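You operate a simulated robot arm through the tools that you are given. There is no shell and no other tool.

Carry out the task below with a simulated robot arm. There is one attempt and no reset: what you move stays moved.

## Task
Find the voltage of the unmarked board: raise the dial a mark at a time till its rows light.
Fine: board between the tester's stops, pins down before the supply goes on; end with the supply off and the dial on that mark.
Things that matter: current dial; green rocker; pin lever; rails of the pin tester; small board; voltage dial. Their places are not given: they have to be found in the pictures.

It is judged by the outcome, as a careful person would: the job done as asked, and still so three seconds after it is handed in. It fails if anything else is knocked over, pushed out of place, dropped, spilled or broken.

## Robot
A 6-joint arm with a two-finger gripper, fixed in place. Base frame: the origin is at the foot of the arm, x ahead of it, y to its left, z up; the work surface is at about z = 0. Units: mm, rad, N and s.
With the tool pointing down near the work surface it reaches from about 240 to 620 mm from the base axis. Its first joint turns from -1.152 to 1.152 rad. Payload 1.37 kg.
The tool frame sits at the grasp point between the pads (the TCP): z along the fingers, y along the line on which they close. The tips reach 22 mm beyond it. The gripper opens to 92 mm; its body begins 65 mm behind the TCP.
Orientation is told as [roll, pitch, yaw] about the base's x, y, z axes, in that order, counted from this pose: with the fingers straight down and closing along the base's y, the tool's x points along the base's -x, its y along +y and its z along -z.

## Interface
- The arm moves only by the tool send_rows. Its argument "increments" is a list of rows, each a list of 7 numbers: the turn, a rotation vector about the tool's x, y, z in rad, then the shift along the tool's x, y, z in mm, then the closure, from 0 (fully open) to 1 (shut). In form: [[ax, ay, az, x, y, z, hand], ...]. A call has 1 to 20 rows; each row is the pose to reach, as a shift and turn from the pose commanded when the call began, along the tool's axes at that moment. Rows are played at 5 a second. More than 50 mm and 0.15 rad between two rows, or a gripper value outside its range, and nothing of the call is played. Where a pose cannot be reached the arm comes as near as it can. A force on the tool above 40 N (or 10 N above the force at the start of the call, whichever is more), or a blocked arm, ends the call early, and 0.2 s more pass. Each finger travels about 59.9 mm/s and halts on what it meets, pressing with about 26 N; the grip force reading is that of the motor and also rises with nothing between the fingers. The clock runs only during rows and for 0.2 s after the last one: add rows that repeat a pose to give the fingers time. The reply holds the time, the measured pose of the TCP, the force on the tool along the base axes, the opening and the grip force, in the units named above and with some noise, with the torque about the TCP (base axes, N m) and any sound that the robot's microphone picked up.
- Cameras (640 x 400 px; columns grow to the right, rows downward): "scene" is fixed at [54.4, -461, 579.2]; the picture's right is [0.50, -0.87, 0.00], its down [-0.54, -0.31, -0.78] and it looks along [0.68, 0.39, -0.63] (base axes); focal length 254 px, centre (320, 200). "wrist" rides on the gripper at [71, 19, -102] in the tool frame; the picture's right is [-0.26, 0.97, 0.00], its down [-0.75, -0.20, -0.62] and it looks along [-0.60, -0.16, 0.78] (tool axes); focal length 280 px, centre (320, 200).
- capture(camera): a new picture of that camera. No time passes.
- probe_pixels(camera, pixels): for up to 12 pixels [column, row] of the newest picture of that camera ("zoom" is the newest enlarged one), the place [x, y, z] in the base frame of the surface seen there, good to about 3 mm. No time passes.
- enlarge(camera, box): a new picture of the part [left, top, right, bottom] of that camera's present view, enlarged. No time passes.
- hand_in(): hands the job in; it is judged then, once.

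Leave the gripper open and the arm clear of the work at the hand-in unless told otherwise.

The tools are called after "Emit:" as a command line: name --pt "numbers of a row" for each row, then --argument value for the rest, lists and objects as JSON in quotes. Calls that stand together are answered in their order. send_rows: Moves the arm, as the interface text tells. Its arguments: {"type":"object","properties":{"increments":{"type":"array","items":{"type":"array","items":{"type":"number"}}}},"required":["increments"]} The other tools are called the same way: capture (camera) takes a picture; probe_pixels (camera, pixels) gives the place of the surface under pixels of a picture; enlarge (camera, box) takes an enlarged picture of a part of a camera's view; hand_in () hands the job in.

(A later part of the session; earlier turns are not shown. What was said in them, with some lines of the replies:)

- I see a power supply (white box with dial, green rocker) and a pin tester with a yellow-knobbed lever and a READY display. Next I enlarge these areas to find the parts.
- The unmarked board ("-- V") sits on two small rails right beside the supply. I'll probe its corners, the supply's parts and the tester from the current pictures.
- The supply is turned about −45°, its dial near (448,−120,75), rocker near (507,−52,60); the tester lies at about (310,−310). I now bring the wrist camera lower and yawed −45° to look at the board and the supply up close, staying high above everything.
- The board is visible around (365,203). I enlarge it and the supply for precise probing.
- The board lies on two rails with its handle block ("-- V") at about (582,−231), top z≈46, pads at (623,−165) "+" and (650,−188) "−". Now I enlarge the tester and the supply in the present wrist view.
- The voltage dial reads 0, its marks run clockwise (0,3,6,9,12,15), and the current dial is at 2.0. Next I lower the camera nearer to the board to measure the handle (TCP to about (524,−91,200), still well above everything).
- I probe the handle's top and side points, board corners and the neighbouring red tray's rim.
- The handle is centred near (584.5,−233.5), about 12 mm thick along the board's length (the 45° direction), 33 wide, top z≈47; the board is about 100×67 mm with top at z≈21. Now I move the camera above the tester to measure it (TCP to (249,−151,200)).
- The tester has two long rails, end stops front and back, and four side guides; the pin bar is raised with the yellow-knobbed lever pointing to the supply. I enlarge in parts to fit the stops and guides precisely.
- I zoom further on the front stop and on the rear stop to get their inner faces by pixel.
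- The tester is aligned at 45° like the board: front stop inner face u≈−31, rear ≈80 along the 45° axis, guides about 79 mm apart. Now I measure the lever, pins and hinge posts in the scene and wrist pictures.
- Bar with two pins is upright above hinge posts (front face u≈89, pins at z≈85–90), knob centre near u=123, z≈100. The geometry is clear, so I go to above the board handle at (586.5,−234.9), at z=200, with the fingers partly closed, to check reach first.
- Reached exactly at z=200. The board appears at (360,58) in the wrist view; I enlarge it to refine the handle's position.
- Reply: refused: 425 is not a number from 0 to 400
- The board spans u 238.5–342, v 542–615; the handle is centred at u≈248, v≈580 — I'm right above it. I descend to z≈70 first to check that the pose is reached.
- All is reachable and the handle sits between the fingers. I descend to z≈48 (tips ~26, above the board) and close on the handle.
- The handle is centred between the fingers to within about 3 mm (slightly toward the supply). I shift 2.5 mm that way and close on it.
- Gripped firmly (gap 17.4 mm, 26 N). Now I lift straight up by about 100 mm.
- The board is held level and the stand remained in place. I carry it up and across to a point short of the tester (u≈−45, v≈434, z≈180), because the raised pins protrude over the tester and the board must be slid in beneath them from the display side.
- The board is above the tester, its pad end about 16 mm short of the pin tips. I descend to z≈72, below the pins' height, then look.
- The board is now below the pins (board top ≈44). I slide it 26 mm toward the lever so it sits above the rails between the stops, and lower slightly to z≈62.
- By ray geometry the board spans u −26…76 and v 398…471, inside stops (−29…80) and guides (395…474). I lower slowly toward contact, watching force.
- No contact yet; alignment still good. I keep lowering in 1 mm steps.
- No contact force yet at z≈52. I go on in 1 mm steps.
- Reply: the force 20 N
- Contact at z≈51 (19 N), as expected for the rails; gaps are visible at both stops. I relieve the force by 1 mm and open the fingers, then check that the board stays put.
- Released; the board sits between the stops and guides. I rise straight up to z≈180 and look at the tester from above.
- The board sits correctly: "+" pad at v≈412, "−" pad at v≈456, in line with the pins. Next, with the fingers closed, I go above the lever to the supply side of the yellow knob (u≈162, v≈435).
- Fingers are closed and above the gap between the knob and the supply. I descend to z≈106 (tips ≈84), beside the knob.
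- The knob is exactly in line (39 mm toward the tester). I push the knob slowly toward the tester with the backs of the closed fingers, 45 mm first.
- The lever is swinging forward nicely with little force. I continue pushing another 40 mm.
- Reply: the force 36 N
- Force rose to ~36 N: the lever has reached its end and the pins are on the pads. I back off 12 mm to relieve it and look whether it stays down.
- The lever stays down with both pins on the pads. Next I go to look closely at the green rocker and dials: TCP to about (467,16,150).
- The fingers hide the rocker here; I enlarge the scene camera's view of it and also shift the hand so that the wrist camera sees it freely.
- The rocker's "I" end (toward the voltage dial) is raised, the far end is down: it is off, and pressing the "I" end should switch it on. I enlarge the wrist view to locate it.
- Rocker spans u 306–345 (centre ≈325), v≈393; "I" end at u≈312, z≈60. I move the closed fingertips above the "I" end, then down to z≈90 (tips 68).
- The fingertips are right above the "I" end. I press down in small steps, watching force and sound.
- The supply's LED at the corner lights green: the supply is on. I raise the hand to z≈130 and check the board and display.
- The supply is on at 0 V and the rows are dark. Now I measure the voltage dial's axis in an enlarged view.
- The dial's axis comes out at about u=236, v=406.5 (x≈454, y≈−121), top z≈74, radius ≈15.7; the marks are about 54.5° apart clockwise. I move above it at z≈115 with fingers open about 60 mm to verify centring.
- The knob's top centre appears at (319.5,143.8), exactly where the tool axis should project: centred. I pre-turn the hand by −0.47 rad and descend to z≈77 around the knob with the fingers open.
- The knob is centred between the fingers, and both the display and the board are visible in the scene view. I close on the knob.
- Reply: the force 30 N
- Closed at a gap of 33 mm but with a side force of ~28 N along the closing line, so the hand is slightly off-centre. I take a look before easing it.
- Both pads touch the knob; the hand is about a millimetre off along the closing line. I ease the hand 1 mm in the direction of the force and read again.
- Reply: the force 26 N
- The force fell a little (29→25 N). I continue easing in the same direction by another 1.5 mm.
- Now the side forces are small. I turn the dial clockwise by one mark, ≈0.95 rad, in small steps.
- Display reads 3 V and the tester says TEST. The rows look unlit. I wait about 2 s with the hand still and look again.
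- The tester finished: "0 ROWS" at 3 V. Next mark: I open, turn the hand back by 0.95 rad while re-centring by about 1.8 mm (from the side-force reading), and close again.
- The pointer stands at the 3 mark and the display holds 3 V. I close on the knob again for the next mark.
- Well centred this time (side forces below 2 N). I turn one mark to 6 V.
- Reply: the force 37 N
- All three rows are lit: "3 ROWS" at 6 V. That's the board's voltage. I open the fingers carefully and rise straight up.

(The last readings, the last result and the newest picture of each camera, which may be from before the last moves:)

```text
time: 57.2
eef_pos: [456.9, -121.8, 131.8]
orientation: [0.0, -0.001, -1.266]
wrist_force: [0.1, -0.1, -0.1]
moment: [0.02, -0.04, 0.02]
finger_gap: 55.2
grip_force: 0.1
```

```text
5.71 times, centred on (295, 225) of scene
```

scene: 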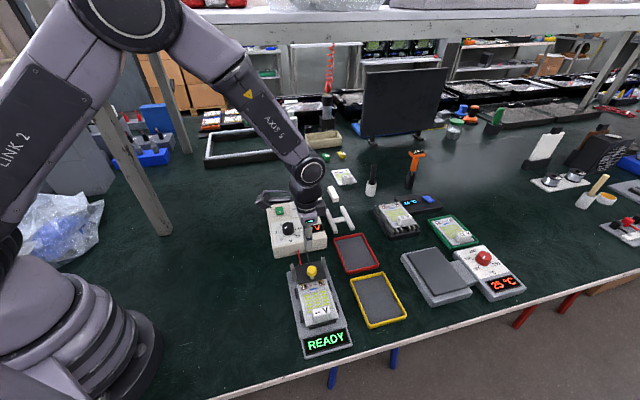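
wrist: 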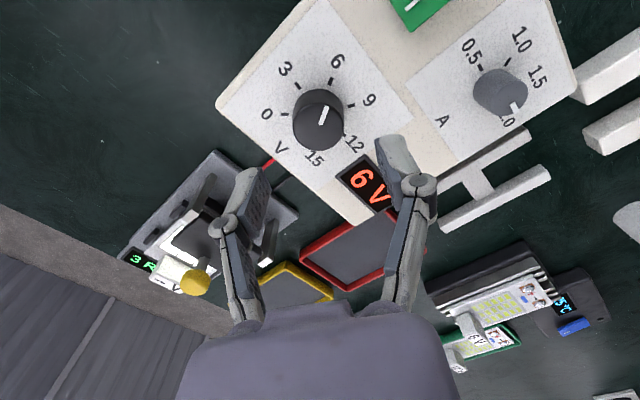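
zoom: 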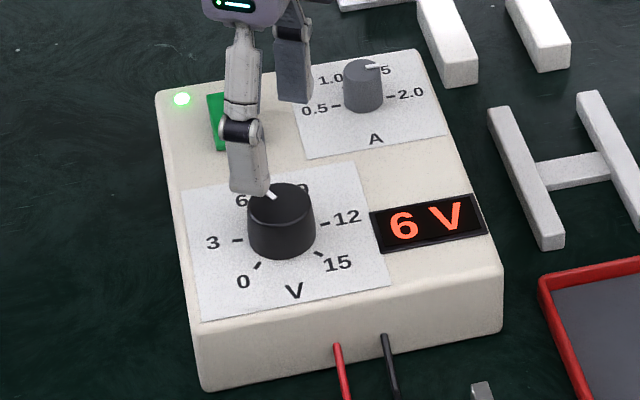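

The dial stands on 6, display 6 V. Now I bring the closed fingers above the rocker's far (raised) end at about (519,−37), turning the hand back to −45°.

Emit:
send_rows --pt "0 0 -0.12 15.6 21.2 0 0.6" --pt "0 0 -0.24 31.2 42.4 0 0.8" --pt "0 0 -0.36 46.9 63.5 0 1" --pt "0 0 -0.481 62.5 84.7 0 1" --pt "0 0 -0.481 62.5 84.7 15 1" --pt "0 0 -0.481 62.5 84.7 30 1" --pt "0 0 -0.481 62.5 84.7 40 1" --pt "0 0 -0.481 62.5 84.7 40 1"

Emit:
capture --camera "wrist"

Emit:
enlarge --camera "scene" --box '[255, 180, 335, 250]'

```text
time: 59.0
eef_pos: [515.7, -36.0, 92.7]
orientation: [0.001, -0.001, -0.785]
wrist_force: [0.1, -0.6, -0.4]
moment: [0.04, -0.01, 0.02]
finger_gap: 0.1
grip_force: 25.6
```

```text
taken
```

wrist: 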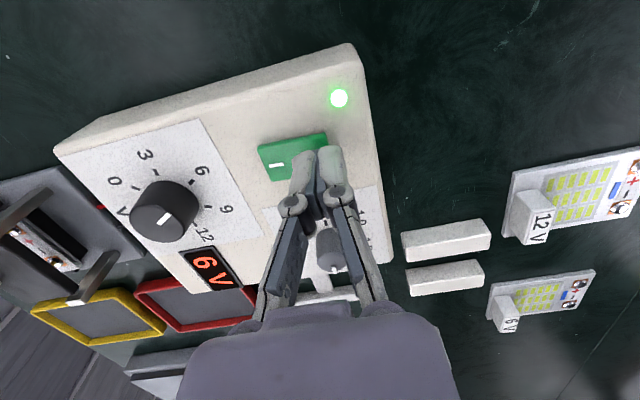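

```text
5.71 times, centred on (295, 215) of scene
```

zoom: 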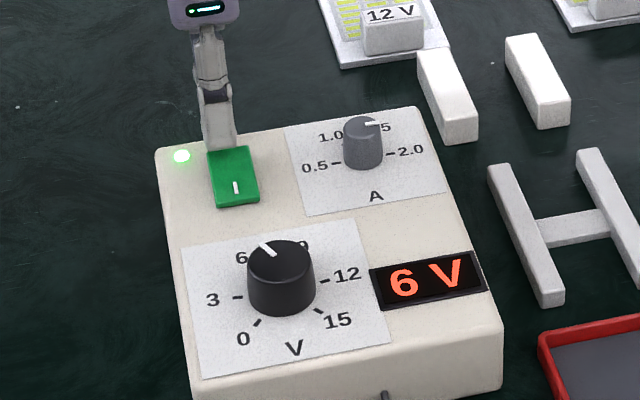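

The fingertips are over the rocker's far end. I press it down in small steps.

Emit:
send_rows --pt "0 0 0 -2 0 4 1" --pt "0 0 0 -2 0 8 1" --pt "0 0 0 -2 0 10.5 1" --pt "0 0 0 -2 0 12 1" --pt "0 0 0 -2 0 13.5 1" --pt "0 0 0 -2 0 15 1"

Emit:
enlarge --camera "scene" --box '[255, 180, 335, 250]'

```text
time: 60.4
eef_pos: [517.9, -38.9, 77.8]
orientation: [0.0, 0.0, -0.787]
wrist_force: [-10.1, 0.3, 23.7]
moment: [-0.11, 0.34, -0.05]
finger_gap: 0.2
grip_force: 26.2
```

```text
5.71 times, centred on (295, 215) of scene
```

zoom: 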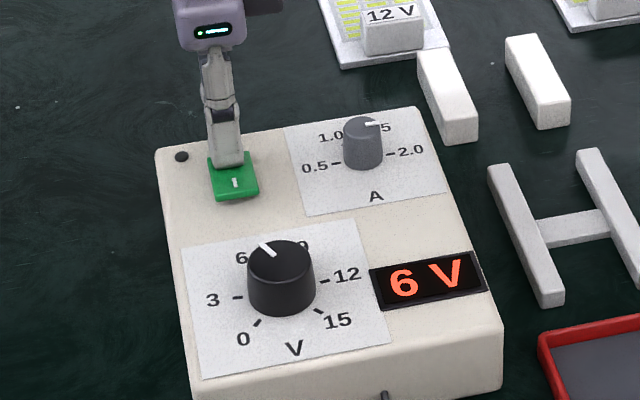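

The LED is dark: the supply is off, with the dial at 6 V. I rise straight up, open the gripper and move clear toward the rest position.

Emit:
send_rows --pt "0 0 0 0 0 -10 1" --pt "0 0 0 0 0 -35 1" --pt "0 0 0 0 0 -75 0.8" --pt "0 0 0 0 0 -115 0.4" --pt "0 0 0 15 -15 -150 0" --pt "0 0 0 40 -30 -180 0" --pt "0 0 0 70 -40 -200 0" --pt "0 0 0 70 -40 -200 0" --pt "0 0 0 70 -40 -200 0"

Emit:
capture --camera "scene"

Emit:
capture --camera "wrist"

Emit:
enlarge --camera "scene" --box '[255, 190, 375, 360]'

Emit:
enlarge --camera "scene" --box '[255, 190, 335, 260]'

```text
time: 62.4
eef_pos: [440.0, -16.7, 279.0]
orientation: [0.0, -0.001, -0.786]
wrist_force: [0.3, -0.7, -0.1]
moment: [-0.02, 0.0, -0.04]
finger_gap: 92.0
grip_force: 0.2
```

```text
taken
```

scene: 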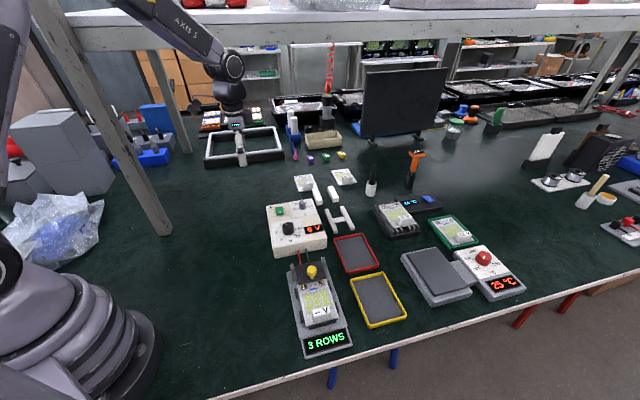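

```text
taken
```

wrist: 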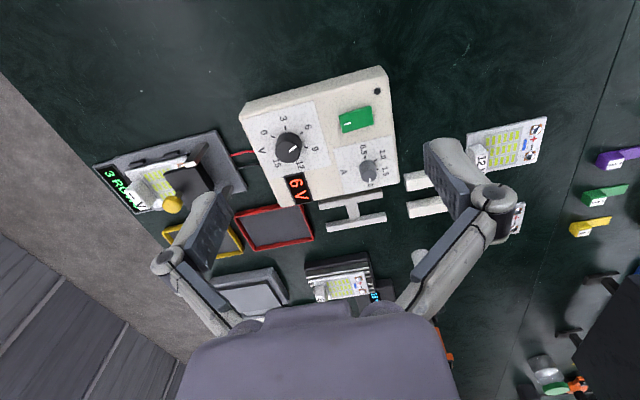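

```text
2.35 times, centred on (315, 275) of scene
```

zoom: 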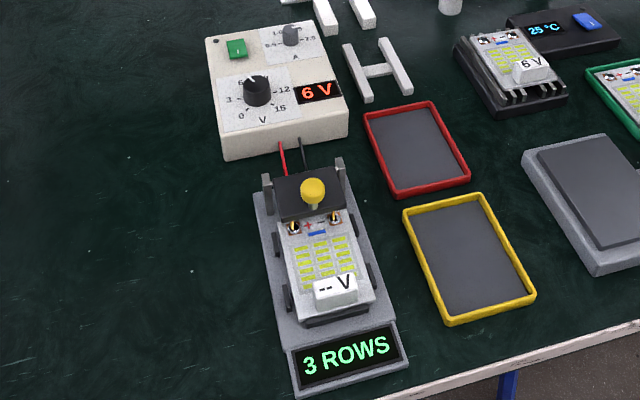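

```text
5.71 times, centred on (295, 225) of scene
```

zoom: 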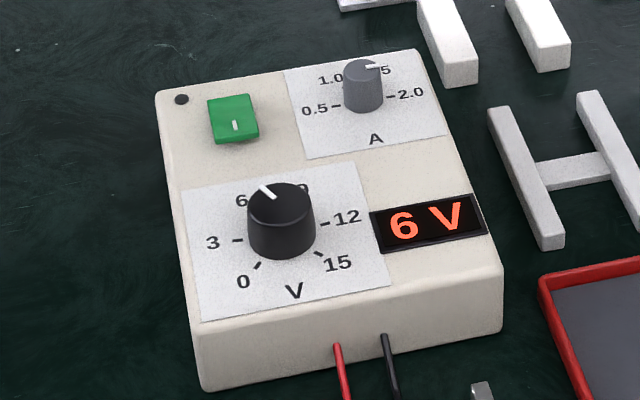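

Final state: LED off (supply off), rocker's "I" end raised, dial on 6 V, current dial untouched, board between the stops with pins down, "3 ROWS" on the tester. The gripper is open and clear, and nothing else has moved. I hand in.

Emit:
hand_in

```text
The job is handed in.
```

The unmarked board is a 6 V board. With the board between the tester's stops and the pins down before the supply went on, it showed 0 rows at 3 V and lit all 3 rows at 6 V.

I handed the job in with:
- **Supply:** off, its light dark.
- **Voltage dial:** on the 6 mark.
- **Current dial:** left where it was, at 2.0.
- **Board and pins:** the board still in the tester with the pins down.
- **Arm:** gripper open and clear of the work.

The last pictures show nothing else moved. The stand the board was resting on stayed in its place.
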